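You operate a simulated robot arm through the tools that you are given. There is no shell and no other tool.

The job below is to be done with a simulated two-armed robot. You get a single attempt, and the scene is never put back.

TASK
On the top of the side bench, fold the blue dust cloth in half.

Only the result counts: the job must be done as asked and must still hold three seconds after the hand-in. Knocking over, shifting, dropping, spilling or breaking anything else fails it. Flat cloth is picked up by pressing the open fingertips on it (5 to 10 N) and closing them slowly along it; thin cloth reads only 2 to 8 mm in the jaws.

THE ROBOT
Two 7-joint arms with two-finger parallel grippers on one trunk, on a base that drives. Base frame: it is fixed to the floor where the robot stands at the start and does not move with it; the origin is under the middle of the robot, x ahead of it, y to its left, z up. Units: mm, degrees, N and s.
The left shoulder is at the start at [70, 163, 1095], the right one opposite. With the tool pointing down near the work surface each hand reaches from about 380 to 880 mm from the robot's upright axis, wherever it stands, measured 20 degrees to its own side. Places, roughly: blue dust cloth [-2500, -1000, 1000]; top of the side bench [-2500, -1300, 900]. Payload 3.43 kg a hand.
Tool frame (each hand has its own): the origin (TCP) lies between the finger pads and is the grasp point; the fingertips stand 34 mm ahead of it; z points along the fingers, y is the line along which they close. Largest opening 128 mm; finger width 24, thickness 12; the body of the gripper, 48 by 130 mm, starts 96 mm behind the TCP.
Orientation is that of the tool frame in the base frame, as a unit quaternion [w, x, y, z]. With the fingers straight down and closing along the base's y, the tool's x points along the base's -x, its y along +y and its z along -z.

THE INTERFACE
- The arms move only by the tool play_rows. It takes "left_increments", "right_increments" or both (then of equal length, played together; a hand with none holds still); each is a list that holds one entry, the list of rows, each a list of 7 numbers: the shift along the base's x, y, z in units of 100 mm (1.0 is 100 mm), then the turn, a rotation vector about the base's x, y, z in units of 180 degrees (1.0 is 180 degrees), then the finger opening in cm, from 0 to 12.8. In form: [[[tx, ty, tz, ax, ay, az, grip], ...]]. A call has 1 to 20 rows; each row is the pose to reach, as a shift and turn from the pose commanded when the call began. A call with a number of a shift or a turn outside -1 to 1 is refused whole. Rows are played at 5 a second. More than 50 mm and 8.6 degrees between two rows, or a gripper value outside its range, and nothing of the call is played. Where a pose cannot be reached the arm comes as near as it can. A force on the tool above 40 N (or 10 N above the force at the start of the call, whichever is more), or a blocked arm, ends the call early, and 0.2 s more pass. The fingers move at their own pace (about 153 mm/s each) and stop on an object; they squeeze with about 43 N. The grip force told is the motor's: it shows also when the fingers shut on nothing. Time passes only in rows, and 0.2 s behind the last, so rows that repeat a pose let the fingers close. It gives the time, the measured TCP pose, the force on the tool (base axes), the opening and the grip force at its end, in the units of the frame above (readings bear some noise), with the torque about the TCP (base axes, N m) and any sound that the robot's microphone picked up.
- Cameras (640 x 400 px; columns grow to the right, rows downward): "scene" is now at [143.2, -5.9, 1337.8]; the picture's right is [-0.10, -0.99, 0.00], its down [-0.51, 0.05, -0.86] and it looks along [0.86, -0.09, -0.51] (base axes); focal length 258 px, centre (320, 200). "left" rides on the left gripper at [76, 11, -160] in its tool frame; the picture's right is [-0.15, 0.99, 0.00], its down [-0.88, -0.13, -0.46] and it looks along [-0.45, -0.07, 0.89] (tool axes); focal length 234 px, centre (320, 200). "right" rides on the right gripper at [76, -11, -160] in its tool frame; the picture's right is [0.15, 0.99, 0.00], its down [-0.88, 0.13, -0.46] and it looks along [-0.45, 0.07, 0.89] (tool axes); focal length 234 px, centre (320, 200). There is no depth. A picture from a camera that has moved, and an enlarged one, comes with that camera's place and axes in the base frame and with its lens. The place of the scene camera against the robot may be out by one fixed shift of up to 12 mm in any direction.
- snapshot(camera): a new picture of that camera. The clock stands still meanwhile.
- move_column(by): slides the trunk up (or, below 0, down) by that many mm; the arms and the scene camera ride with it, the base frame stays. It gives what a move gives, with no picture.
- drive_base(legs): drives the robot by 1 to 6 legs, each [ahead, left, turn to the left] in mm, mm and degrees, along the robot's own axes; the way and the turn of a leg run together, so that a leg with both is an arc; at most 1500 mm and 180 degrees a leg. The arms and the cameras ride along, it lands a little off, and it stops where it bumps. It gives what a move gives.
- head_to(pan, tilt): turns the head with the scene camera to pan (to the left, within 86 degrees either way) and tilt (down, from -29 to 69), counted from straight ahead of the robot. It gives what a move gives.
- enlarge(camera, box): a new picture of the part [left, top, right, bottom] of that camera's present view, enlarged. The clock stands still meanwhile.
- close_job(): hands the job in; it is judged then, once.

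Nothing tells you exact positions but the pictures and the camera data. Unless the task says otherwise, let go and move clear before handing in.

The tools are called after "Call:" by a JSON object that holds its "op" and its "data". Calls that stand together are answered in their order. play_rows: Moves the arms, as the interface text tells. Its arguments: {"type":"object","properties":{"left_increments":{"type":"array","items":{"type":"array","items":{"type":"array","items":{"type":"number"}}}},"right_increments":{"type":"array","items":{"type":"array","items":{"type":"array","items":{"type":"number"}}}}},"required":[]} The other tools are called the same way: move_column (by) slides the trunk up or down; drive_base (legs) drives the base; head_to (pan, tilt) turns the head that bears the scene camera; snapshot (camera) takes a picture; enlarge (camera, box) takes an enlarged picture of a part of a camera's view; close_job () hands the job in.

At the start:

```text
t: 0.0
left_position: [678.2, 258.7, 1074.5]
left_ee_rot: [0.0, -0.001, 1.0, 0.0]
left_force: [-0.1, -0.2, -0.3]
left_moment: [-0.02, 0.0, -0.02]
left_opening: 128.2
left_grasp_force: 0.1
right_position: [684.8, -267.2, 1135.2]
right_ee_rot: [0.0, -0.001, 1.0, 0.0]
right_force: [0.3, 0.3, 0.1]
right_moment: [0.04, -0.01, 0.07]
right_opening: 128.3
right_grasp_force: 0.0
trunk travel left (down, up): [-575.0, 365.0]
robot x, y, heading: [3.8, -2.0, 0.1]
head pan, tilt: [-5.8, 30.6]
```

scene: 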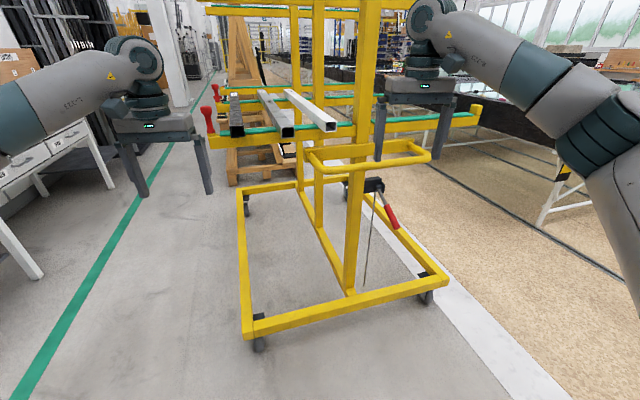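
right: 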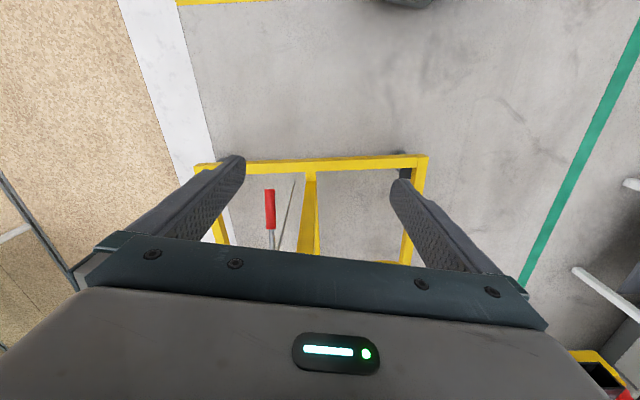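
left: 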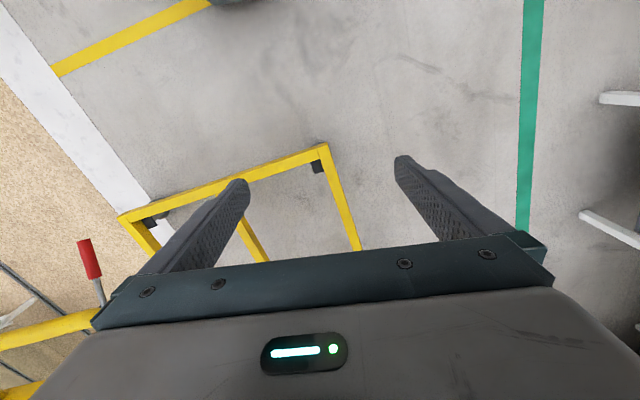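

I see a yellow rack cart right ahead with the arms close to it; the side bench is behind me at about [-2500, -1300]. I will look around with the head before driving.

Call:
{"op": "head_to", "data": {"pan": -86, "tilt": 25}}

Call:
{"op": "snapshot", "data": {"camera": "scene"}}

Call:
{"op": "head_to", "data": {"pan": 86, "tilt": 25}}

Call:
{"op": "snapshot", "data": {"camera": "scene"}}

```text
t: 1.5
left_position: [677.7, 258.5, 1074.7]
left_ee_rot: [0.0, -0.001, 1.0, 0.0]
left_force: [1.0, -0.4, -0.2]
left_moment: [0.01, -0.01, -0.02]
left_opening: 128.2
left_grasp_force: 0.1
right_position: [684.6, -266.8, 1133.3]
right_ee_rot: [0.0, 0.0, 1.0, 0.0]
right_force: [-0.4, -0.4, -0.5]
right_moment: [-0.04, 0.0, -0.02]
right_opening: 127.9
right_grasp_force: 0.0
trunk travel left (down, up): [-575.0, 365.0]
robot x, y, heading: [0.7, -2.1, -0.0]
head pan, tilt: [-85.9, 25.0]
```

```text
taken
camera scene: at [60.1, -88.7, 1346.8], right [-1.0, -0.07, 0.0], down [-0.03, 0.42, -0.91], along [0.06, -0.9, -0.42], focal length 258 px, centre (320, 200)
```

scene: 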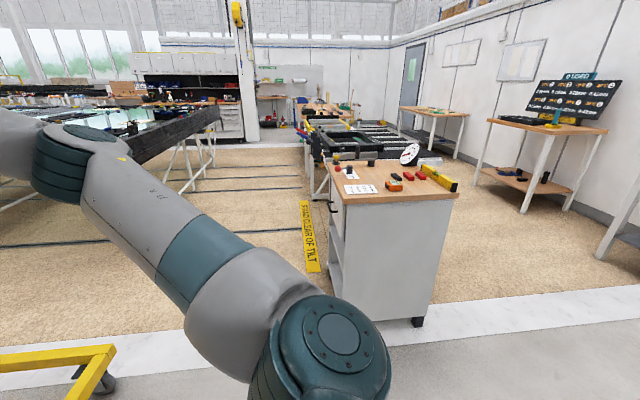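

```text
t: 4.1
left_position: [676.7, 258.0, 1073.4]
left_ee_rot: [0.0, -0.001, 1.0, 0.0]
left_force: [-0.7, 0.3, 0.1]
left_moment: [-0.03, 0.02, -0.01]
left_opening: 127.7
left_grasp_force: 0.1
right_position: [684.9, -266.0, 1134.7]
right_ee_rot: [0.0, 0.0, 1.0, 0.0]
right_force: [0.6, -0.2, -0.4]
right_moment: [-0.01, 0.01, -0.01]
right_opening: 127.9
right_grasp_force: 0.1
trunk travel left (down, up): [-575.0, 365.0]
robot x, y, heading: [0.7, -2.8, 0.1]
head pan, tilt: [85.9, 25.0]
```

```text
taken
camera scene: at [60.1, 95.1, 1346.8], right [1.0, -0.07, 0.0], down [-0.03, -0.42, -0.91], along [0.06, 0.9, -0.42], focal length 258 px, centre (320, 200)
```

scene: 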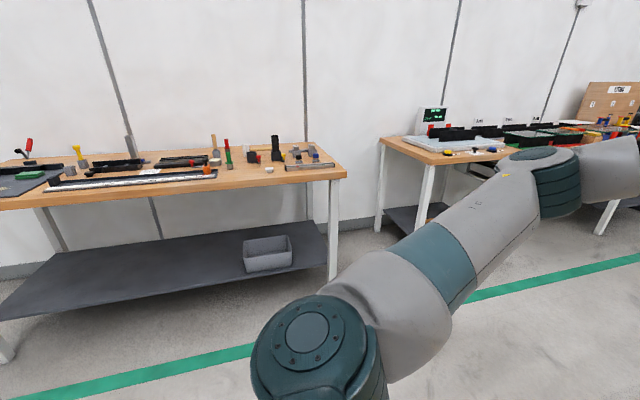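

The cabinet on the right and the bench on the left both stand beyond about 1050 mm, and the side bench lies behind to the right. I will turn in place toward it and look.

Call:
{"op": "drive_base", "data": {"legs": [[0, 0, -90], [0, 0, -60]]}}

Call:
{"op": "head_to", "data": {"pan": 0, "tilt": 20}}

Call:
{"op": "snapshot", "data": {"camera": "scene"}}

```text
t: 11.0
left_position: [-466.8, -555.8, 1075.1]
left_ee_rot: [-0.001, 0.968, 0.252, 0.0]
left_force: [0.3, 0.7, -0.4]
left_moment: [0.0, -0.01, 0.02]
left_opening: 128.2
left_grasp_force: 0.1
right_position: [-728.5, -100.7, 1135.2]
right_ee_rot: [0.0, 0.968, 0.252, 0.0]
right_force: [0.1, -0.1, -0.2]
right_moment: [0.0, 0.02, 0.02]
right_opening: 127.7
right_grasp_force: 0.1
trunk travel left (down, up): [-575.0, 365.0]
robot x, y, heading: [-2.4, 0.8, -150.8]
head pan, tilt: [85.9, 25.0]
```

```text
t: 12.6
left_position: [-466.7, -554.8, 1075.0]
left_ee_rot: [0.0, 0.968, 0.252, 0.0]
left_force: [0.2, 0.2, -0.6]
left_moment: [0.0, 0.0, 0.01]
left_opening: 128.0
left_grasp_force: 0.2
right_position: [-728.3, -100.4, 1134.7]
right_ee_rot: [0.0, 0.968, 0.251, 0.0]
right_force: [1.0, -0.3, 0.6]
right_moment: [-0.02, -0.01, -0.04]
right_opening: 127.9
right_grasp_force: 0.1
trunk travel left (down, up): [-575.0, 365.0]
robot x, y, heading: [0.1, -2.2, -150.8]
head pan, tilt: [0.0, 20.0]
```

```text
taken
camera scene: at [-122.5, -66.6, 1354.8], right [-0.49, 0.87, 0.0], down [0.3, 0.17, -0.94], along [-0.82, -0.46, -0.34], focal length 258 px, centre (320, 200)
```

scene: 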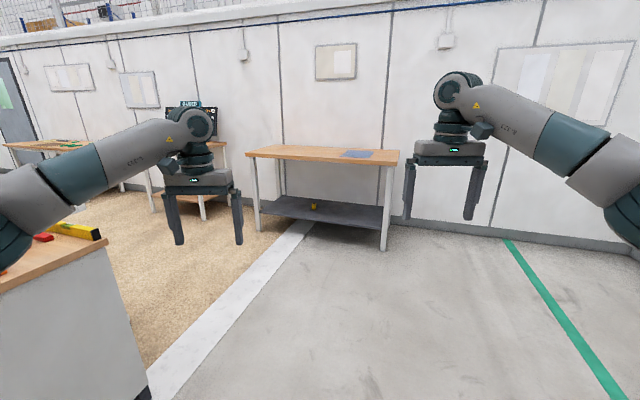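

The side bench stands along the far wall with the blue cloth near its right end, around [-2640, -1050, 900]. I will enlarge it to see better before approaching.

Call:
{"op": "enlarge", "data": {"camera": "scene", "box": [230, 120, 420, 240]}}

```text
3.33 times, centred on (325, 180) of scene
camera zoom: at [-122.5, -66.6, 1354.8], right [-0.49, 0.87, 0.0], down [0.3, 0.17, -0.94], along [-0.82, -0.46, -0.34], focal length 861 px, centre (303, 267)
```

zoom: 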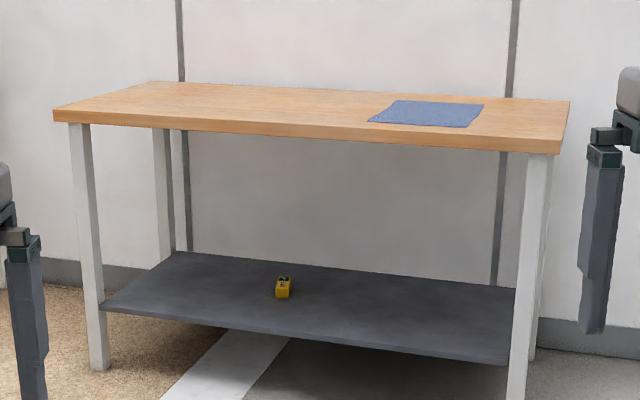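

Only the cloth lies on the bench top. I will drive to about 1.1 m from the cloth, squared up to the bench front, and look again.

Call:
{"op": "drive_base", "data": {"legs": [[900, -33, 0], [850, -33, 0], [0, 0, -16.5]]}}

Call:
{"op": "head_to", "data": {"pan": 0, "tilt": 30}}

Call:
{"op": "snapshot", "data": {"camera": "scene"}}

```text
t: 22.4
left_position: [-2162.8, -1195.2, 1073.6]
left_ee_rot: [-0.001, 0.994, 0.11, 0.001]
left_force: [-0.4, 0.4, 0.2]
left_moment: [-0.03, 0.01, 0.03]
left_opening: 128.1
left_grasp_force: 0.2
right_position: [-2285.1, -684.1, 1135.4]
right_ee_rot: [0.0, 0.994, 0.11, 0.0]
right_force: [0.2, 0.5, 0.3]
right_moment: [-0.04, 0.0, -0.05]
right_opening: 127.9
right_grasp_force: 0.1
trunk travel left (down, up): [-575.0, 365.0]
robot x, y, heading: [-1558.3, -796.4, -167.6]
head pan, tilt: [0.0, 20.0]
```

```text
t: 23.2
left_position: [-2162.9, -1195.7, 1074.6]
left_ee_rot: [0.0, 0.994, 0.111, 0.0]
left_force: [-0.5, -0.5, 0.7]
left_moment: [0.0, 0.01, 0.04]
left_opening: 128.4
left_grasp_force: 0.2
right_position: [-2284.7, -684.2, 1134.0]
right_ee_rot: [0.0, 0.994, 0.111, 0.0]
right_force: [0.0, -0.5, 0.4]
right_moment: [-0.02, 0.04, -0.01]
right_opening: 128.2
right_grasp_force: 0.0
trunk travel left (down, up): [-575.0, 365.0]
robot x, y, heading: [-1562.1, -796.4, -167.3]
head pan, tilt: [0.0, 30.0]
```

```text
taken
camera scene: at [-1692.6, -822.9, 1338.8], right [-0.22, 0.98, 0.0], down [0.49, 0.11, -0.87], along [-0.85, -0.19, -0.5], focal length 258 px, centre (320, 200)
```

scene: 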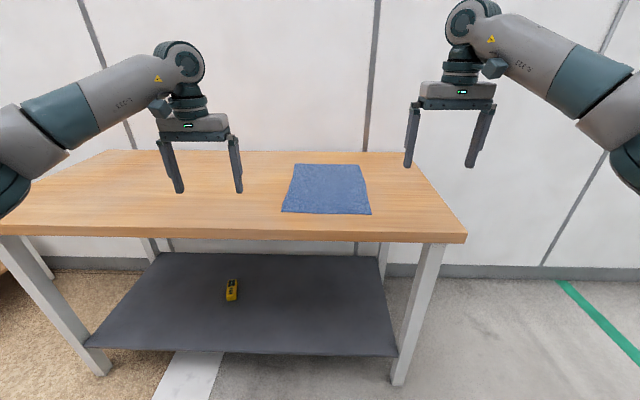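

The bench is squared ahead; the cloth spans roughly 300 mm across and 400 mm deep, its near edge about 120 mm from the bench's front edge. I will look down to see my own base and the bench front, and enlarge the cloth.

Call:
{"op": "enlarge", "data": {"camera": "scene", "box": [260, 140, 480, 260]}}

Call:
{"op": "head_to", "data": {"pan": 0, "tilt": 69}}

Call:
{"op": "snapshot", "data": {"camera": "scene"}}

```text
2.91 times, centred on (370, 200) of scene
camera zoom: at [-1692.6, -822.9, 1338.8], right [-0.22, 0.98, 0.0], down [0.49, 0.11, -0.87], along [-0.85, -0.19, -0.5], focal length 751 px, centre (174, 200)
```

zoom: 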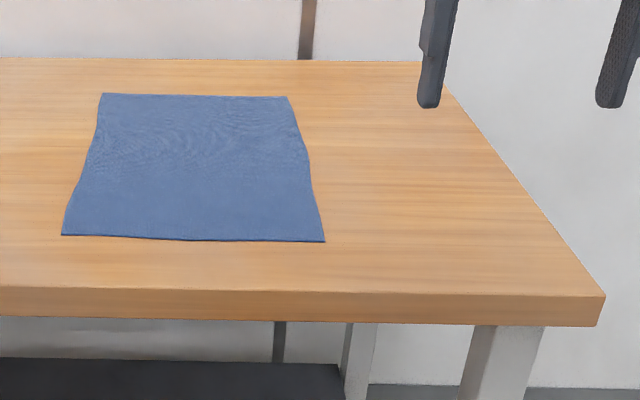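

```text
t: 24.2
left_position: [-2162.6, -1195.1, 1075.1]
left_ee_rot: [0.0, 0.994, 0.11, 0.0]
left_force: [0.6, 0.5, -0.1]
left_moment: [-0.03, 0.0, 0.02]
left_opening: 127.7
left_grasp_force: 0.1
right_position: [-2283.6, -686.1, 1135.8]
right_ee_rot: [-0.001, 0.994, 0.11, 0.001]
right_force: [-0.1, 0.1, 0.1]
right_moment: [0.0, 0.02, -0.02]
right_opening: 128.1
right_grasp_force: 0.0
trunk travel left (down, up): [-575.0, 365.0]
robot x, y, heading: [-1557.5, -794.7, -167.6]
head pan, tilt: [0.0, 68.8]
```

```text
taken
camera scene: at [-1658.9, -815.4, 1287.4], right [-0.22, 0.98, 0.0], down [0.91, 0.2, -0.36], along [-0.35, -0.08, -0.93], focal length 258 px, centre (320, 200)
```

scene: 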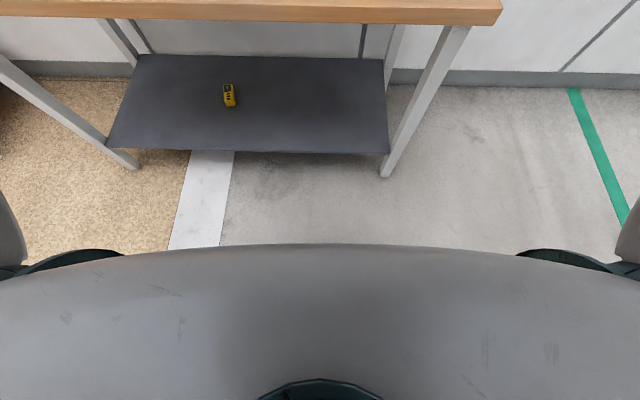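

The chest hides my base from the head camera, so I will tilt the left hand to look back at the base with its camera and learn how close I can drive to the bench.

Call:
{"op": "play_rows", "data": {"left_increments": [[[0, 0, 0, 0.0089, -0.0407, 0, 12.8], [0, 0, 0, 0.0179, -0.0814, 0, 12.8], [0, 0, 0, 0.0268, -0.1221, 0, 12.8], [0, 0, 0, 0.0358, -0.1628, 0, 12.8], [0, 0, 0, 0.0447, -0.2035, 0, 12.8], [0, 0, 0, 0.0537, -0.2442, 0, 12.8], [0, 0, 0, 0.0626, -0.2849, 0, 12.8]]]}}

Call:
{"op": "snapshot", "data": {"camera": "left"}}

```text
t: 25.8
left_position: [-2065.4, -1156.0, 1027.7]
left_ee_rot: [-0.043, 0.902, 0.101, 0.417]
left_force: [-0.2, 0.2, -0.2]
left_moment: [-0.07, 0.01, -0.06]
left_opening: 128.3
left_grasp_force: 0.1
left hand out of reach, approached as far as the arm can: row 4, 5, 6, 7
right_position: [-2283.9, -682.1, 1134.7]
right_ee_rot: [0.001, 0.994, 0.109, 0.001]
right_force: [0.5, 0.0, -0.6]
right_moment: [-0.02, 0.02, 0.0]
right_opening: 128.1
right_grasp_force: 0.1
trunk travel left (down, up): [-575.0, 365.0]
robot x, y, heading: [-1557.6, -796.3, -167.6]
head pan, tilt: [0.0, 68.8]
```

```text
taken
camera left: at [-2132.6, -1180.5, 1188.1], right [0.12, -0.99, -0.11], down [-0.92, -0.08, -0.37], along [0.36, 0.14, -0.92], focal length 234 px, centre (320, 200)
```

left: 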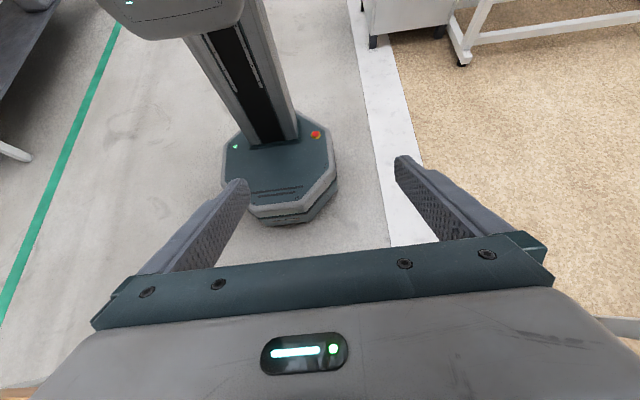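

The base is an octagon reaching about 275 mm ahead of my axis, so I can stand with the bench's front edge about 340 mm away. I bring the left hand back upright first.

Call:
{"op": "play_rows", "data": {"left_increments": [[[0, 0, 0, -0.0089, 0.0407, 0, 12.8], [0, 0, 0, -0.0179, 0.0814, 0, 12.8], [0, 0, 0, -0.0268, 0.1221, 0, 12.8], [0, 0, 0, -0.0358, 0.1628, 0, 12.8], [0, 0, 0, -0.0447, 0.2035, 0, 12.8], [0, 0, 0, -0.0537, 0.2442, 0, 12.8], [0, 0, 0, -0.0626, 0.2849, 0, 12.8]]]}}

Call:
{"op": "head_to", "data": {"pan": 0, "tilt": 45}}

```text
t: 27.4
left_position: [-2067.4, -1158.2, 1026.3]
left_ee_rot: [0.003, 0.993, 0.111, -0.028]
left_force: [0.4, 0.8, -0.5]
left_moment: [-0.02, 0.03, 0.0]
left_opening: 128.1
left_grasp_force: 0.1
right_position: [-2284.8, -685.0, 1136.2]
right_ee_rot: [0.0, 0.994, 0.111, 0.001]
right_force: [0.5, -0.5, -0.4]
right_moment: [0.01, 0.0, 0.0]
right_opening: 128.1
right_grasp_force: 0.0
trunk travel left (down, up): [-575.0, 365.0]
robot x, y, heading: [-1559.8, -790.6, -167.6]
head pan, tilt: [0.0, 68.8]
```

```text
t: 28.3
left_position: [-2067.5, -1157.3, 1026.6]
left_ee_rot: [0.002, 0.994, 0.111, -0.026]
left_force: [0.3, -0.6, -0.4]
left_moment: [0.03, 0.0, 0.03]
left_opening: 128.3
left_grasp_force: 0.1
right_position: [-2284.0, -685.1, 1135.3]
right_ee_rot: [0.0, 0.994, 0.11, 0.0]
right_force: [0.1, 0.0, 0.4]
right_moment: [-0.03, 0.0, 0.01]
right_opening: 127.9
right_grasp_force: 0.0
trunk travel left (down, up): [-575.0, 365.0]
robot x, y, heading: [-1557.6, -794.9, -167.5]
head pan, tilt: [0.0, 45.0]
```

The left hand is back down (3° off, to be trimmed). I raise it and drive toward the bench in two steps.

Call:
{"op": "play_rows", "data": {"left_increments": [[[0, 0, 0.4, 0.002, -0.009, 0, 12.8], [0, 0, 0.8, 0.0036, -0.0164, 0, 12.8], [0, 0, 1.0, 0.0036, -0.0164, 0, 12.8]]]}}

Call:
{"op": "drive_base", "data": {"legs": [[250, -6, 0], [0, 0, -2.2]]}}

Call:
{"op": "snapshot", "data": {"camera": "scene"}}

```text
t: 29.1
left_position: [-2067.1, -1158.4, 1126.1]
left_ee_rot: [0.0, 0.994, 0.111, 0.0]
left_force: [-0.6, 0.1, -0.5]
left_moment: [0.02, 0.0, 0.0]
left_opening: 128.0
left_grasp_force: 0.1
right_position: [-2285.7, -684.4, 1134.7]
right_ee_rot: [0.001, 0.994, 0.11, -0.001]
right_force: [-0.1, -0.1, 0.0]
right_moment: [0.02, 0.02, -0.04]
right_opening: 128.2
right_grasp_force: 0.1
trunk travel left (down, up): [-575.0, 365.0]
robot x, y, heading: [-1558.6, -795.8, -167.4]
head pan, tilt: [0.0, 45.0]
```

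```text
t: 31.3
left_position: [-2325.6, -1188.3, 1127.1]
left_ee_rot: [-0.001, 0.996, 0.093, 0.0]
left_force: [0.1, 0.7, 0.2]
left_moment: [0.0, -0.01, -0.01]
left_opening: 128.0
left_grasp_force: 0.2
right_position: [-2524.9, -706.1, 1135.5]
right_ee_rot: [0.0, 0.996, 0.091, 0.0]
right_force: [0.8, -0.5, 0.5]
right_moment: [0.0, 0.05, -0.01]
right_opening: 128.0
right_grasp_force: 0.0
trunk travel left (down, up): [-575.0, 365.0]
robot x, y, heading: [-1803.4, -846.8, -169.7]
head pan, tilt: [0.0, 45.0]
```

```text
taken
camera scene: at [-1929.4, -865.6, 1316.3], right [-0.18, 0.98, 0.0], down [0.69, 0.13, -0.71], along [-0.7, -0.13, -0.71], focal length 258 px, centre (320, 200)
```

scene: 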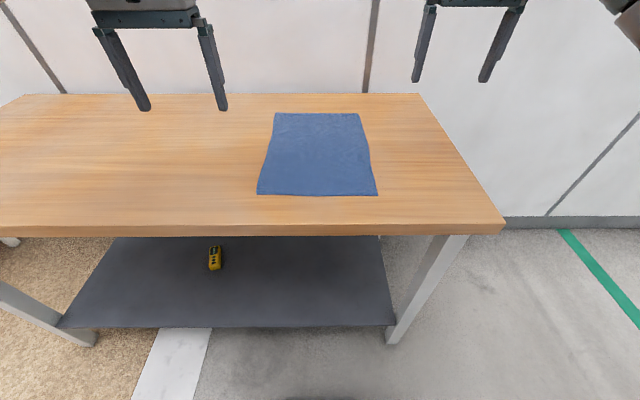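

Squared up closer now. I enlarge the cloth to locate its corners accurately.

Call:
{"op": "enlarge", "data": {"camera": "scene", "box": [220, 90, 420, 215]}}

Call:
{"op": "enlarge", "data": {"camera": "scene", "box": [360, 180, 560, 305]}}

```text
3.20 times, centred on (320, 152) of scene
camera zoom: at [-1929.4, -865.6, 1316.3], right [-0.18, 0.98, 0.0], down [0.69, 0.13, -0.71], along [-0.7, -0.13, -0.71], focal length 826 px, centre (320, 352)
```

zoom: 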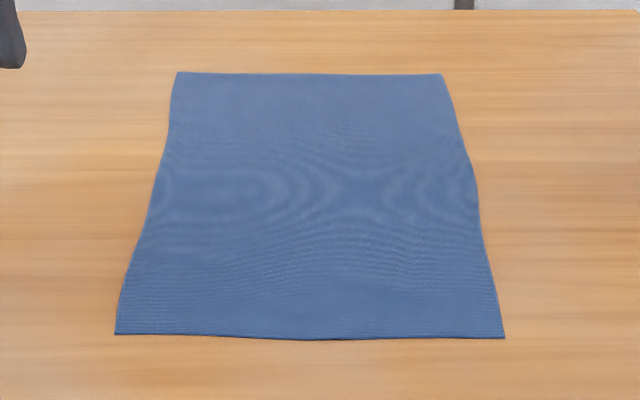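

```text
3.20 times, centred on (460, 242) of scene
camera zoom: at [-1929.4, -865.6, 1316.3], right [-0.18, 0.98, 0.0], down [0.69, 0.13, -0.71], along [-0.7, -0.13, -0.71], focal length 826 px, centre (-128, 64)
```

zoom: 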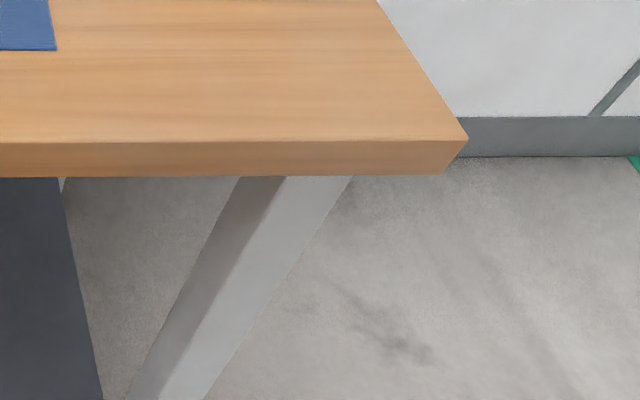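

The cloth is square to me: near edge about 560 mm ahead, far edge about 967 mm, y from +146 to −141, top at about z 900. I drive another 125 mm, leaving about 75 mm between base and bench.

Call:
{"op": "drive_base", "data": {"legs": [[125, 0, 0]]}}

Call:
{"op": "head_to", "data": {"pan": 0, "tilt": 55}}

Call:
{"op": "snapshot", "data": {"camera": "scene"}}

Call:
{"op": "enlarge", "data": {"camera": "scene", "box": [220, 75, 420, 200]}}

```text
t: 32.6
left_position: [-2447.2, -1210.6, 1125.9]
left_ee_rot: [0.0, 0.996, 0.091, 0.0]
left_force: [0.0, -0.2, 0.3]
left_moment: [0.0, 0.0, 0.0]
left_opening: 127.6
left_grasp_force: 0.2
right_position: [-2648.3, -730.0, 1135.1]
right_ee_rot: [0.0, 0.996, 0.091, 0.0]
right_force: [0.2, 0.8, 0.1]
right_moment: [-0.01, 0.0, 0.02]
right_opening: 127.8
right_grasp_force: 0.1
trunk travel left (down, up): [-575.0, 365.0]
robot x, y, heading: [-1927.3, -867.0, -169.7]
head pan, tilt: [0.0, 45.0]
```

```text
t: 33.3
left_position: [-2450.0, -1209.6, 1125.6]
left_ee_rot: [-0.001, 0.996, 0.093, 0.0]
left_force: [-0.8, 0.1, -0.4]
left_moment: [0.01, 0.02, 0.01]
left_opening: 128.1
left_grasp_force: 0.1
right_position: [-2648.4, -730.7, 1135.2]
right_ee_rot: [-0.001, 0.996, 0.091, 0.0]
right_force: [-1.0, 0.5, -0.7]
right_moment: [0.01, 0.03, -0.03]
right_opening: 128.1
right_grasp_force: 0.0
trunk travel left (down, up): [-575.0, 365.0]
robot x, y, heading: [-1926.6, -867.2, -169.4]
head pan, tilt: [0.0, 55.0]
```

```text
taken
camera scene: at [-2044.3, -886.1, 1302.7], right [-0.18, 0.98, 0.0], down [0.81, 0.15, -0.57], along [-0.56, -0.1, -0.82], focal length 258 px, centre (320, 200)
```

scene: 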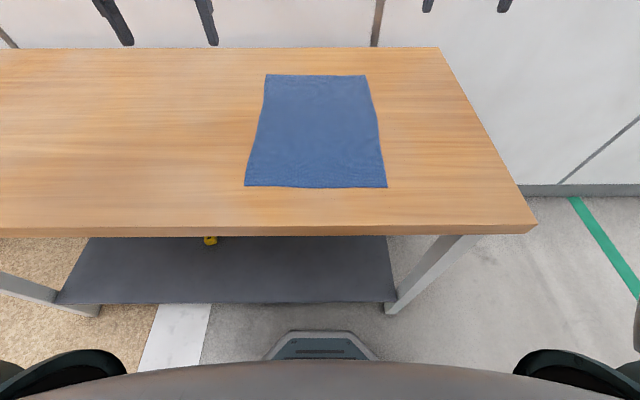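

```text
3.20 times, centred on (320, 138) of scene
camera zoom: at [-2044.3, -886.1, 1302.7], right [-0.18, 0.98, 0.0], down [0.81, 0.15, -0.57], along [-0.56, -0.1, -0.82], focal length 826 px, centre (320, 400)
```

zoom: 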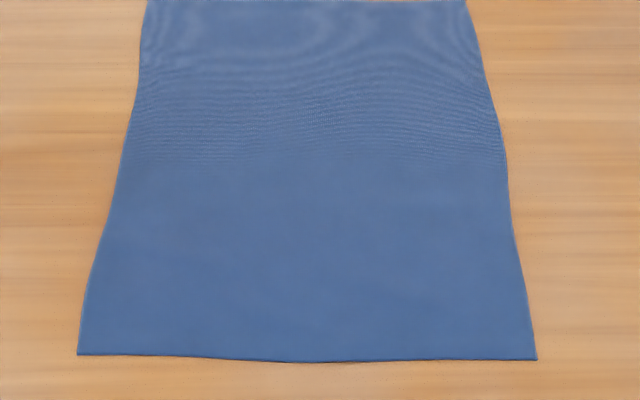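

The base stands about 85 mm clear of the bench. The cloth's near edge is at about 433 mm ahead (y +147 to −136) and its far edge at about 838 mm; I move both hands above the two near corners, jaws narrowed to 28 mm.

Call:
{"op": "play_rows", "data": {"left_increments": [[[0.115, 0.169, -0.129, 0, 0, 0, 10], [0.229, 0.338, -0.258, 0, 0, 0, 6], [0.344, 0.507, -0.387, 0, 0, 0, 2.8]]], "right_increments": [[[0.293, -0.13, -0.139, 0, 0, 0, 10], [0.586, -0.26, -0.278, 0, 0, 0, 6], [0.879, -0.39, -0.417, 0, 0, 0, 2.8]]]}}

Call:
{"op": "play_rows", "data": {"left_increments": [[[0.115, 0.169, -0.129, 0, 0, 0, 2.8], [0.229, 0.338, -0.258, 0, 0, 0, 2.8], [0.344, 0.507, -0.387, 0, 0, 0, 2.8]]], "right_increments": [[[0.293, -0.13, -0.139, 0, 0, 0, 2.8], [0.586, -0.26, -0.278, 0, 0, 0, 2.8], [0.879, -0.39, -0.417, 0, 0, 0, 2.8]]]}}

Call:
{"op": "play_rows", "data": {"left_increments": [[[0.115, 0.169, -0.129, 0, 0, 0, 2.8], [0.229, 0.338, -0.258, 0, 0, 0, 2.8], [0.344, 0.507, -0.387, 0, 0, 0, 2.8]]], "right_increments": [[[0.293, -0.13, -0.139, 0, 0, 0, 2.8], [0.586, -0.26, -0.278, 0, 0, 0, 2.8], [0.879, -0.39, -0.417, 0, 0, 0, 2.8]]]}}

Call:
{"op": "snapshot", "data": {"camera": "scene"}}

Call:
{"op": "snapshot", "data": {"camera": "left"}}

Call:
{"op": "snapshot", "data": {"camera": "right"}}

```text
t: 34.1
left_position: [-2414.5, -1160.2, 1088.5]
left_ee_rot: [-0.001, 0.996, 0.093, 0.0]
left_force: [0.0, 0.3, -0.5]
left_moment: [0.0, -0.04, -0.01]
left_opening: 28.3
left_grasp_force: 0.1
right_position: [-2561.7, -767.1, 1093.0]
right_ee_rot: [0.0, 0.996, 0.092, 0.0]
right_force: [-0.9, 0.8, -0.1]
right_moment: [0.01, 0.0, 0.01]
right_opening: 28.0
right_grasp_force: 0.1
trunk travel left (down, up): [-575.0, 365.0]
robot x, y, heading: [-1929.3, -866.5, -169.4]
head pan, tilt: [0.0, 55.0]
```

```text
t: 34.9
left_position: [-2379.9, -1109.4, 1047.8]
left_ee_rot: [-0.001, 0.996, 0.092, 0.0]
left_force: [-0.4, -0.4, -0.9]
left_moment: [0.0, 0.02, 0.01]
left_opening: 28.1
left_grasp_force: 0.1
right_position: [-2473.6, -807.0, 1053.0]
right_ee_rot: [-0.001, 0.996, 0.092, 0.0]
right_force: [-0.1, -0.1, 0.7]
right_moment: [-0.01, 0.0, -0.03]
right_opening: 28.0
right_grasp_force: 0.1
trunk travel left (down, up): [-575.0, 365.0]
robot x, y, heading: [-1925.7, -867.1, -169.5]
head pan, tilt: [0.0, 55.0]
```

```text
t: 35.7
left_position: [-2345.7, -1059.0, 1009.6]
left_ee_rot: [0.0, 0.996, 0.092, 0.0]
left_force: [0.1, -0.7, 0.2]
left_moment: [-0.02, 0.0, 0.02]
left_opening: 28.0
left_grasp_force: 0.1
right_position: [-2383.7, -848.0, 1010.4]
right_ee_rot: [0.0, 0.996, 0.092, 0.0]
right_force: [1.0, 0.3, -0.4]
right_moment: [0.04, 0.01, -0.01]
right_opening: 28.0
right_grasp_force: 0.2
trunk travel left (down, up): [-575.0, 365.0]
robot x, y, heading: [-1925.7, -865.9, -169.6]
head pan, tilt: [0.0, 55.0]
```

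```text
taken
camera scene: at [-2044.0, -886.2, 1302.8], right [-0.18, 0.98, 0.0], down [0.81, 0.15, -0.57], along [-0.56, -0.1, -0.82], focal length 258 px, centre (320, 200)
```

scene: 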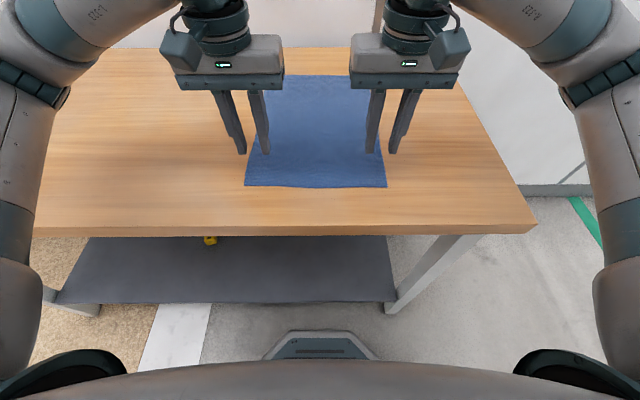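

```text
taken
camera left: at [-2268.3, -1054.4, 1169.3], right [0.04, -1.0, 0.0], down [-0.89, -0.03, 0.46], along [-0.46, -0.02, -0.89], focal length 234 px, centre (320, 200)
```

left: 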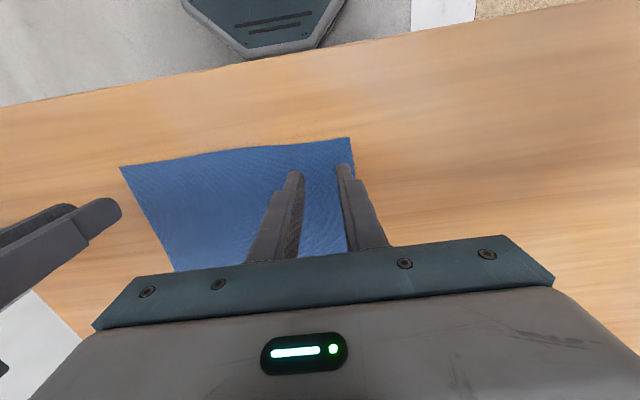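

```text
taken
camera right: at [-2311.9, -821.5, 1170.9], right [0.32, -0.95, 0.0], down [-0.84, -0.29, 0.46], along [-0.43, -0.15, -0.89], focal length 234 px, centre (320, 200)
```

right: 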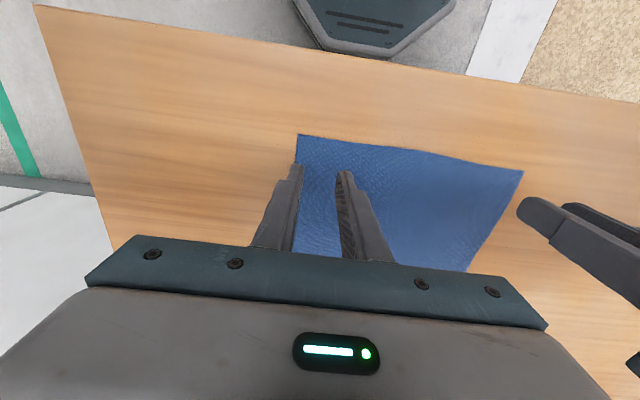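

The wrist cameras agree: the corners lie about 13–17 mm nearer to me and 30–36 mm outside each TCP, so the jaws sit just inside each near corner. I shift the right hand 5 mm inward and lower both to just above the cloth.

Call:
{"op": "play_rows", "data": {"left_increments": [[[-0.01, 0, -0.2, 0, 0, 0, 2.8], [-0.02, 0, -0.4, 0, 0, 0, 2.8], [-0.02, 0, -0.6, 0, 0, 0, 2.8], [-0.02, 0, -0.66, 0, 0, 0, 2.8]]], "right_increments": [[[0.005, -0.025, -0.2, 0, 0, 0, 2.8], [0.009, -0.049, -0.4, 0, 0, 0, 2.8], [0.009, -0.049, -0.6, 0, 0, 0, 2.8], [0.009, -0.049, -0.66, 0, 0, 0, 2.8]]]}}

Call:
{"op": "snapshot", "data": {"camera": "left"}}

Call:
{"op": "snapshot", "data": {"camera": "right"}}

Call:
{"op": "enlarge", "data": {"camera": "scene", "box": [220, 115, 420, 240]}}

```text
t: 36.7
left_position: [-2347.7, -1059.3, 944.3]
left_ee_rot: [0.0, 0.996, 0.092, 0.0]
left_force: [0.4, -0.3, 0.4]
left_moment: [0.02, 0.02, -0.02]
left_opening: 27.8
left_grasp_force: 0.0
right_position: [-2383.7, -851.3, 944.8]
right_ee_rot: [0.001, 0.996, 0.091, 0.0]
right_force: [0.0, 0.4, -0.3]
right_moment: [-0.05, -0.01, -0.01]
right_opening: 27.6
right_grasp_force: 0.1
trunk travel left (down, up): [-575.0, 365.0]
robot x, y, heading: [-1926.7, -867.7, -169.2]
head pan, tilt: [0.0, 55.0]
```

```text
taken
camera left: at [-2270.2, -1054.6, 1103.7], right [0.04, -1.0, 0.0], down [-0.89, -0.03, 0.46], along [-0.46, -0.02, -0.89], focal length 234 px, centre (320, 200)
```

left: 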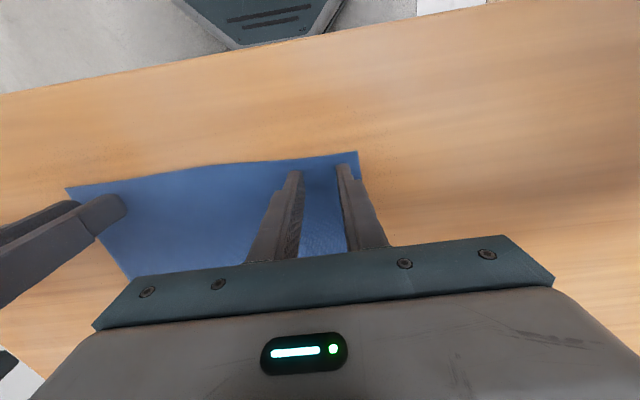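

```text
taken
camera right: at [-2310.8, -826.3, 1104.0], right [0.32, -0.95, 0.0], down [-0.84, -0.29, 0.46], along [-0.43, -0.15, -0.89], focal length 234 px, centre (320, 200)
```

right: 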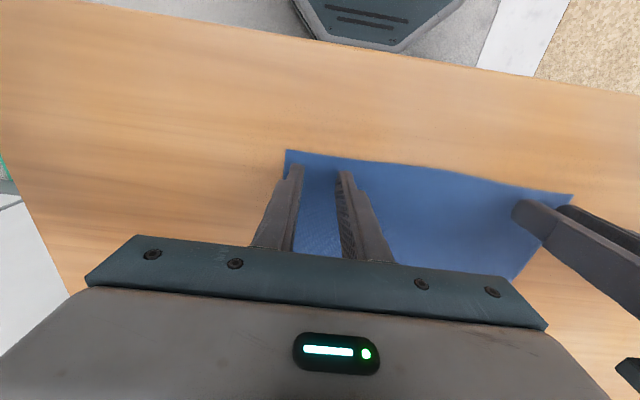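

```text
3.20 times, centred on (320, 178) of scene
camera zoom: at [-2043.7, -886.1, 1302.8], right [-0.18, 0.98, 0.0], down [0.81, 0.15, -0.57], along [-0.56, -0.1, -0.82], focal length 826 px, centre (320, 272)
```

zoom: 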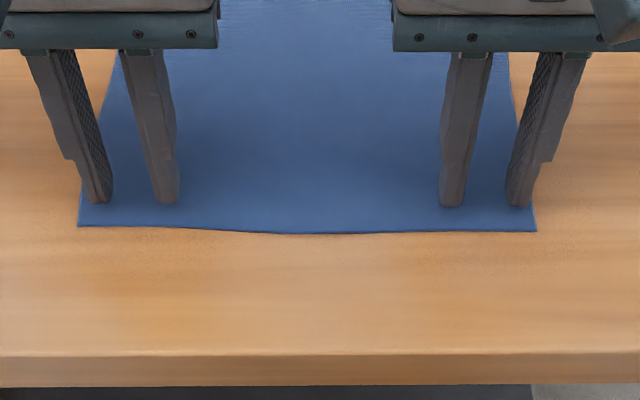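

Both jaws hang just above the cloth inside its near corners. I now feel down in small steps for contact.

Call:
{"op": "play_rows", "data": {"left_increments": [[[0, 0, -0.02, 0, 0, 0, 2.8], [0, 0, -0.04, 0, 0, 0, 2.8], [0, 0, -0.06, 0, 0, 0, 2.8], [0, 0, -0.08, 0, 0, 0, 2.8]]], "right_increments": [[[0, 0, -0.02, 0, 0, 0, 2.8], [0, 0, -0.04, 0, 0, 0, 2.8], [0, 0, -0.06, 0, 0, 0, 2.8], [0, 0, -0.08, 0, 0, 0, 2.8]]]}}

```text
t: 37.7
left_position: [-2346.1, -1058.2, 935.8]
left_ee_rot: [-0.001, 0.996, 0.093, 0.0]
left_force: [0.0, -0.3, 0.0]
left_moment: [-0.01, -0.01, 0.0]
left_opening: 27.9
left_grasp_force: 0.1
right_position: [-2383.4, -852.5, 936.3]
right_ee_rot: [0.0, 0.996, 0.091, 0.0]
right_force: [0.5, -1.2, 0.3]
right_moment: [-0.01, 0.01, 0.03]
right_opening: 27.8
right_grasp_force: 0.1
trunk travel left (down, up): [-575.0, 365.0]
robot x, y, heading: [-1926.2, -867.8, -169.5]
head pan, tilt: [0.0, 55.0]
```

Call:
{"op": "play_rows", "data": {"left_increments": [[[0, 0, -0.01, 0, 0, 0, 2.8], [0, 0, -0.02, 0, 0, 0, 2.8], [0, 0, -0.03, 0, 0, 0, 2.8]]], "right_increments": [[[0, 0, -0.01, 0, 0, 0, 2.8], [0, 0, -0.02, 0, 0, 0, 2.8], [0, 0, -0.03, 0, 0, 0, 2.8]]]}}

```text
t: 38.5
left_position: [-2347.2, -1058.3, 935.0]
left_ee_rot: [-0.001, 0.996, 0.093, -0.002]
left_force: [-4.4, 0.0, 15.3]
left_moment: [-0.09, 0.0, -0.05]
left_opening: 28.3
left_grasp_force: 0.0
right_position: [-2383.1, -851.4, 935.6]
right_ee_rot: [0.002, 0.996, 0.092, -0.002]
right_force: [-5.7, -0.2, 21.3]
right_moment: [0.25, 0.11, 0.05]
right_opening: 28.1
right_grasp_force: 0.0
trunk travel left (down, up): [-575.0, 365.0]
robot x, y, heading: [-1925.9, -869.5, -169.5]
head pan, tilt: [0.0, 55.0]
```

Contact at TCP z ≈ 935 with 15–21 N. I ease off to about 7 N and close the jaws slowly along the cloth.

Call:
{"op": "play_rows", "data": {"left_increments": [[[0, 0, 0.01, 0, 0, 0, 2.8], [0, 0, 0.01, 0, 0, 0, 2.8]]], "right_increments": [[[0, 0, 0.014, 0, 0, 0, 2.8], [0, 0, 0.014, 0, 0, 0, 2.8]]]}}

```text
t: 39.1
left_position: [-2346.5, -1057.9, 935.9]
left_ee_rot: [-0.001, 0.996, 0.093, -0.001]
left_force: [-4.6, -1.6, 16.8]
left_moment: [-0.12, -0.01, -0.09]
left_opening: 27.9
left_grasp_force: 0.0
right_position: [-2382.7, -851.1, 934.7]
right_ee_rot: [0.0, 0.996, 0.091, -0.001]
right_force: [-4.8, -0.5, 17.7]
right_moment: [0.15, 0.15, 0.1]
right_opening: 28.0
right_grasp_force: 0.1
trunk travel left (down, up): [-575.0, 365.0]
robot x, y, heading: [-1925.4, -863.6, -169.6]
head pan, tilt: [0.0, 55.0]
```

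Call:
{"op": "play_rows", "data": {"left_increments": [[[0, 0, 0.01, 0, 0, 0, 2.8], [0, 0, 0.01, 0, 0, 0, 2.8], [0, 0, 0.01, 0, 0, 0, 2.8]]], "right_increments": [[[0, 0, 0.01, 0, 0, 0, 2.8], [0, 0, 0.01, 0, 0, 0, 2.8], [0, 0, 0.01, 0, 0, 0, 2.8]]]}}

```text
t: 39.9
left_position: [-2347.2, -1059.1, 935.6]
left_ee_rot: [-0.001, 0.996, 0.092, 0.0]
left_force: [-1.7, 0.4, 9.5]
left_moment: [0.0, 0.0, 0.0]
left_opening: 28.0
left_grasp_force: 0.0
right_position: [-2382.4, -850.9, 934.6]
right_ee_rot: [0.0, 0.996, 0.091, 0.001]
right_force: [-1.6, 0.3, 6.1]
right_moment: [0.03, 0.04, 0.01]
right_opening: 27.8
right_grasp_force: 0.1
trunk travel left (down, up): [-575.0, 365.0]
robot x, y, heading: [-1927.9, -867.8, -169.5]
head pan, tilt: [0.0, 55.0]
```

Pressing at about 6–9 N. Now I close the jaws slowly.

Call:
{"op": "play_rows", "data": {"left_increments": [[[0, 0, 0, 0, 0, 0, 2.6], [0, 0, 0, 0, 0, 0, 2.4], [0, 0, 0, 0, 0, 0, 2.2], [0, 0, 0, 0, 0, 0, 2.0], [0, 0, 0, 0, 0, 0, 1.8], [0, 0, 0, 0, 0, 0, 1.6], [0, 0, 0, 0, 0, 0, 1.4], [0, 0, 0, 0, 0, 0, 1.2], [0, 0, 0, 0, 0, 0, 1.0]]], "right_increments": [[[0, 0, 0, 0, 0, 0, 2.6], [0, 0, 0, 0, 0, 0, 2.4], [0, 0, 0, 0, 0, 0, 2.2], [0, 0, 0, 0, 0, 0, 2.0], [0, 0, 0, 0, 0, 0, 1.8], [0, 0, 0, 0, 0, 0, 1.6], [0, 0, 0, 0, 0, 0, 1.4], [0, 0, 0, 0, 0, 0, 1.2], [0, 0, 0, 0, 0, 0, 1.0]]]}}

Call:
{"op": "enlarge", "data": {"camera": "scene", "box": [220, 115, 420, 240]}}

Call:
{"op": "snapshot", "data": {"camera": "left"}}

Call:
{"op": "snapshot", "data": {"camera": "right"}}

```text
t: 41.9
left_position: [-2347.8, -1058.2, 935.9]
left_ee_rot: [-0.001, 0.996, 0.093, 0.0]
left_force: [0.4, 0.5, 3.7]
left_moment: [0.02, -0.02, -0.01]
left_opening: 9.2
left_grasp_force: 0.1
right_position: [-2382.6, -853.1, 936.3]
right_ee_rot: [-0.001, 0.996, 0.092, 0.0]
right_force: [0.6, -0.9, 1.4]
right_moment: [0.04, -0.01, 0.0]
right_opening: 10.1
right_grasp_force: 0.0
trunk travel left (down, up): [-575.0, 365.0]
robot x, y, heading: [-1924.8, -865.7, -169.6]
head pan, tilt: [0.0, 55.0]
```

```text
3.20 times, centred on (320, 178) of scene
camera zoom: at [-2043.5, -886.0, 1302.8], right [-0.18, 0.98, 0.0], down [0.81, 0.15, -0.57], along [-0.56, -0.1, -0.82], focal length 826 px, centre (320, 272)
```

zoom: 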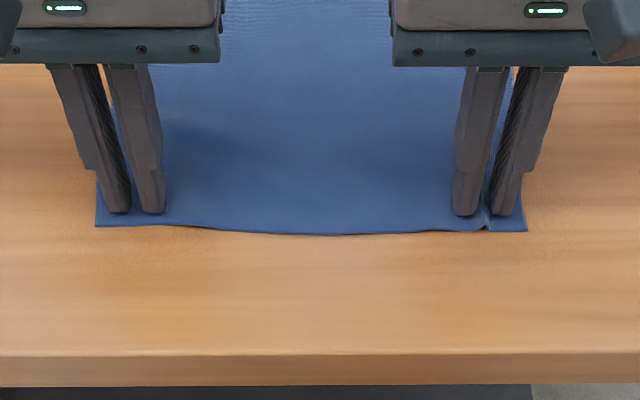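

```text
taken
camera left: at [-2270.2, -1054.4, 1095.0], right [0.04, -1.0, 0.0], down [-0.89, -0.03, 0.46], along [-0.46, -0.02, -0.89], focal length 234 px, centre (320, 200)
```

left: 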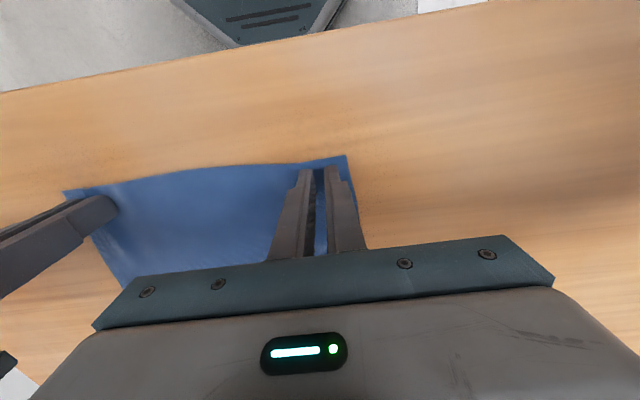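

```text
taken
camera right: at [-2310.7, -825.9, 1095.5], right [0.32, -0.95, 0.0], down [-0.84, -0.29, 0.46], along [-0.43, -0.15, -0.89], focal length 234 px, centre (320, 200)
```

right: 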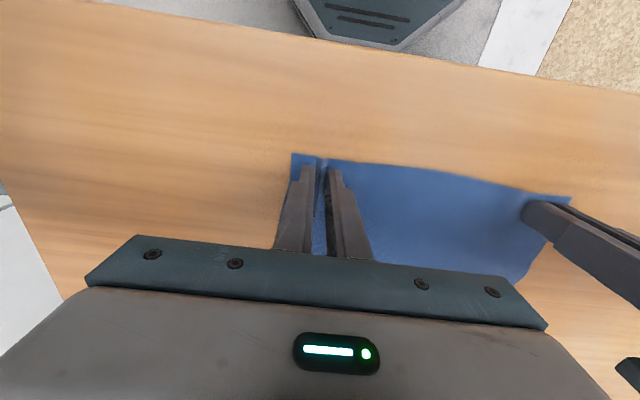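

The cloth is drawing into a ridge between both pairs of fingers; the press has dropped to 1–4 N, so I press 1 mm more and finish closing.

Call:
{"op": "play_rows", "data": {"left_increments": [[[0, 0, -0.005, 0, 0, 0, 0.9], [0, 0, -0.005, 0, 0, 0, 0.8], [0, 0, -0.005, 0, 0, 0, 0.7], [0, 0, -0.005, 0, 0, 0, 0.6], [0, 0, -0.005, 0, 0, 0, 0.5], [0, 0, -0.005, 0, 0, 0, 0.4], [0, 0, -0.005, 0, 0, 0, 0.3], [0, 0, -0.005, 0, 0, 0, 0.2], [0, 0, -0.005, 0, 0, 0, 0.1], [0, 0, -0.005, 0, 0, 0, 0], [0, 0, -0.005, 0, 0, 0, 0], [0, 0, -0.005, 0, 0, 0, 0]]], "right_increments": [[[0, 0, -0.01, 0, 0, 0, 0.9], [0, 0, -0.01, 0, 0, 0, 0.8], [0, 0, -0.01, 0, 0, 0, 0.7], [0, 0, -0.01, 0, 0, 0, 0.6], [0, 0, -0.01, 0, 0, 0, 0.5], [0, 0, -0.01, 0, 0, 0, 0.4], [0, 0, -0.01, 0, 0, 0, 0.3], [0, 0, -0.01, 0, 0, 0, 0.2], [0, 0, -0.01, 0, 0, 0, 0.1], [0, 0, -0.01, 0, 0, 0, 0], [0, 0, -0.01, 0, 0, 0, 0], [0, 0, -0.01, 0, 0, 0, 0]]]}}

Call:
{"op": "enlarge", "data": {"camera": "scene", "box": [220, 115, 420, 240]}}

Call:
{"op": "snapshot", "data": {"camera": "left"}}

Call:
{"op": "snapshot", "data": {"camera": "right"}}

```text
t: 44.5
left_position: [-2346.3, -1056.5, 934.9]
left_ee_rot: [-0.001, 0.996, 0.093, -0.001]
left_force: [-0.8, -0.1, 9.6]
left_moment: [-0.02, -0.04, -0.01]
left_opening: 0.0
left_grasp_force: 33.1
right_position: [-2382.8, -851.3, 936.3]
right_ee_rot: [0.0, 0.996, 0.092, -0.001]
right_force: [-1.5, -0.7, 14.0]
right_moment: [0.01, 0.01, -0.04]
right_opening: 1.9
right_grasp_force: 36.6
trunk travel left (down, up): [-575.0, 365.0]
robot x, y, heading: [-1929.1, -867.2, -169.8]
head pan, tilt: [0.0, 55.0]
```

```text
3.20 times, centred on (320, 178) of scene
camera zoom: at [-2042.5, -885.9, 1303.0], right [-0.18, 0.98, 0.0], down [0.81, 0.15, -0.57], along [-0.56, -0.1, -0.82], focal length 826 px, centre (320, 272)
```

zoom: 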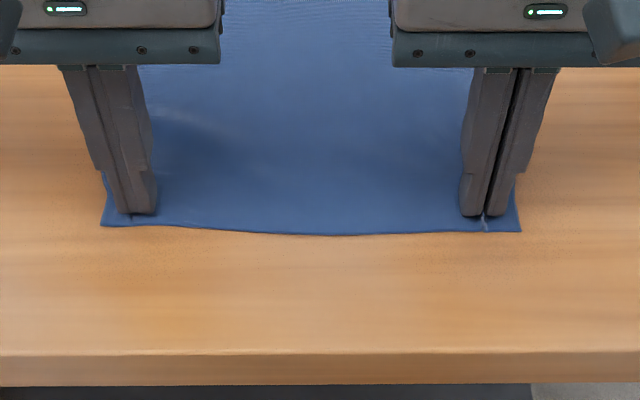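

```text
taken
camera left: at [-2269.4, -1054.4, 1094.8], right [0.04, -1.0, 0.0], down [-0.89, -0.03, 0.46], along [-0.46, -0.02, -0.89], focal length 234 px, centre (320, 200)
```

left: 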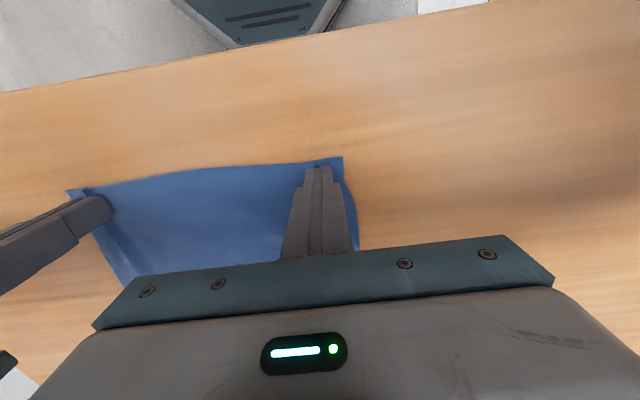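

```text
taken
camera right: at [-2309.9, -825.8, 1095.1], right [0.32, -0.95, 0.0], down [-0.84, -0.29, 0.46], along [-0.43, -0.15, -0.89], focal length 234 px, centre (320, 200)
```

right: 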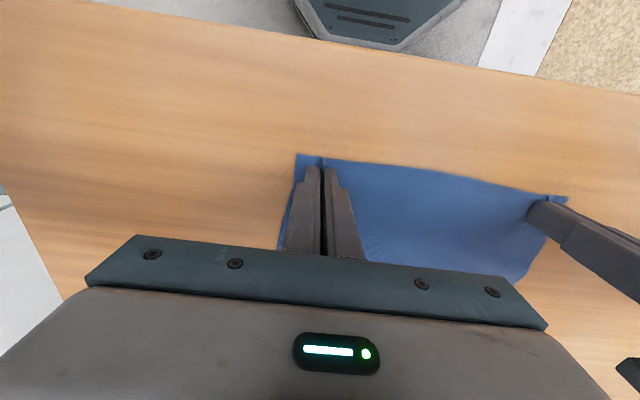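

The right jaws read 1.9 mm (held), but the left slipped shut on nothing. I lift the left hand a little, open it and look before retrying.

Call:
{"op": "play_rows", "data": {"left_increments": [[[0, 0, 0.1, 0, 0, 0, 0], [0, 0, 0.2, 0, 0, 0, 0], [0, 0, 0.3, 0, 0, 0, 1.0], [0, 0, 0.3, 0, 0, 0, 2.8], [0, 0, 0.3, 0, 0, 0, 2.8]]]}}

Call:
{"op": "enlarge", "data": {"camera": "left", "box": [220, 120, 420, 245]}}

Call:
{"op": "enlarge", "data": {"camera": "scene", "box": [220, 115, 420, 240]}}

```text
t: 45.7
left_position: [-2346.1, -1058.1, 965.3]
left_ee_rot: [-0.001, 0.996, 0.093, -0.001]
left_force: [0.7, 0.0, 0.5]
left_moment: [-0.02, 0.0, -0.03]
left_opening: 27.9
left_grasp_force: 0.0
right_position: [-2383.1, -851.1, 935.5]
right_ee_rot: [0.0, 0.996, 0.091, -0.001]
right_force: [-1.8, 1.2, 19.2]
right_moment: [0.06, -0.08, 0.05]
right_opening: 2.1
right_grasp_force: 36.6
trunk travel left (down, up): [-575.0, 365.0]
robot x, y, heading: [-1925.2, -867.5, -169.7]
head pan, tilt: [0.0, 55.0]
```

```text
3.20 times, centred on (320, 182) of left
camera zoom: at [-2269.6, -1054.6, 1124.8], right [0.04, -1.0, 0.0], down [-0.89, -0.03, 0.46], along [-0.46, -0.02, -0.89], focal length 749 px, centre (320, 256)
```

zoom: 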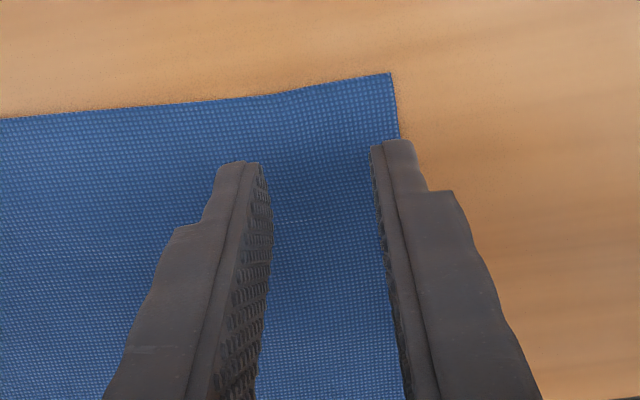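

```text
3.20 times, centred on (320, 178) of scene
camera zoom: at [-2042.6, -886.0, 1302.9], right [-0.18, 0.98, 0.0], down [0.81, 0.15, -0.57], along [-0.56, -0.1, -0.82], focal length 826 px, centre (320, 272)
```

zoom: 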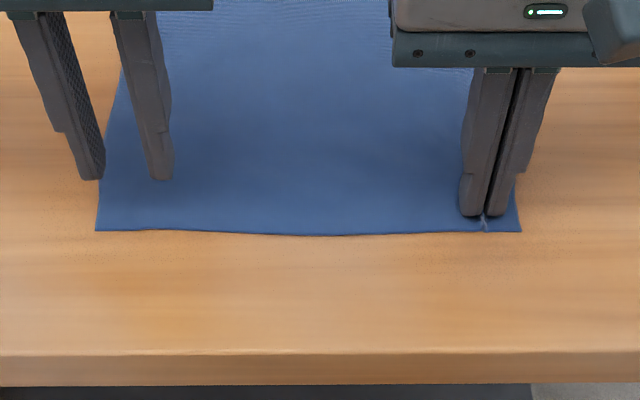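

The cloth's left corner lies flat again, now at about y +136. I shift the left hand 11 mm inward with a 32 mm opening and press again.

Call:
{"op": "play_rows", "data": {"left_increments": [[[-0.02, 0.108, 0, 0, 0, 0, 3.2], [-0.02, 0.108, -0.15, 0, 0, 0, 3.2], [-0.02, 0.108, -0.25, 0, 0, 0, 3.2], [-0.02, 0.108, -0.285, 0, 0, 0, 3.2], [-0.02, 0.108, -0.3, 0, 0, 0, 3.2], [-0.02, 0.108, -0.3, 0, 0, 0, 3.2]]]}}

Call:
{"op": "enlarge", "data": {"camera": "scene", "box": [220, 115, 420, 240]}}

```text
t: 47.1
left_position: [-2348.4, -1048.3, 935.9]
left_ee_rot: [-0.001, 0.996, 0.092, -0.001]
left_force: [-0.3, 0.1, 2.8]
left_moment: [-0.06, -0.06, 0.01]
left_opening: 32.0
left_grasp_force: 0.0
right_position: [-2383.0, -849.7, 934.2]
right_ee_rot: [0.001, 0.996, 0.091, -0.001]
right_force: [-2.5, 0.0, 18.3]
right_moment: [0.08, -0.03, 0.01]
right_opening: 1.8
right_grasp_force: 36.4
trunk travel left (down, up): [-575.0, 365.0]
robot x, y, heading: [-1927.9, -868.6, -169.4]
head pan, tilt: [0.0, 55.0]
```

```text
3.20 times, centred on (320, 178) of scene
camera zoom: at [-2042.5, -886.0, 1303.0], right [-0.18, 0.98, 0.0], down [0.81, 0.15, -0.57], along [-0.56, -0.1, -0.82], focal length 826 px, centre (320, 272)
```

zoom: 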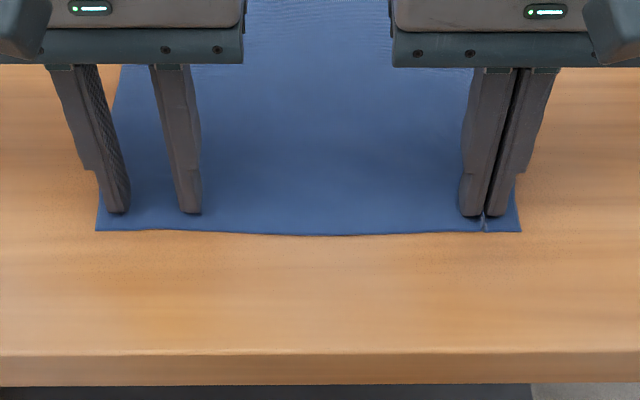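

Call:
{"op": "play_rows", "data": {"left_increments": [[[0, 0, -0.008, 0, 0, 0, 3.2], [0, 0, -0.008, 0, 0, 0, 3.2], [0, 0, -0.008, 0, 0, 0, 3.2]]]}}

```text
t: 47.9
left_position: [-2349.1, -1046.9, 935.3]
left_ee_rot: [-0.001, 0.996, 0.092, -0.001]
left_force: [0.7, -1.0, 18.5]
left_moment: [-0.25, -0.18, -0.01]
left_opening: 31.9
left_grasp_force: 0.1
right_position: [-2382.4, -851.1, 936.4]
right_ee_rot: [0.0, 0.996, 0.092, 0.0]
right_force: [-3.5, -0.2, 11.0]
right_moment: [0.03, 0.04, 0.0]
right_opening: 2.3
right_grasp_force: 36.9
trunk travel left (down, up): [-575.0, 365.0]
robot x, y, heading: [-1929.9, -869.0, -169.5]
head pan, tilt: [0.0, 55.0]
```

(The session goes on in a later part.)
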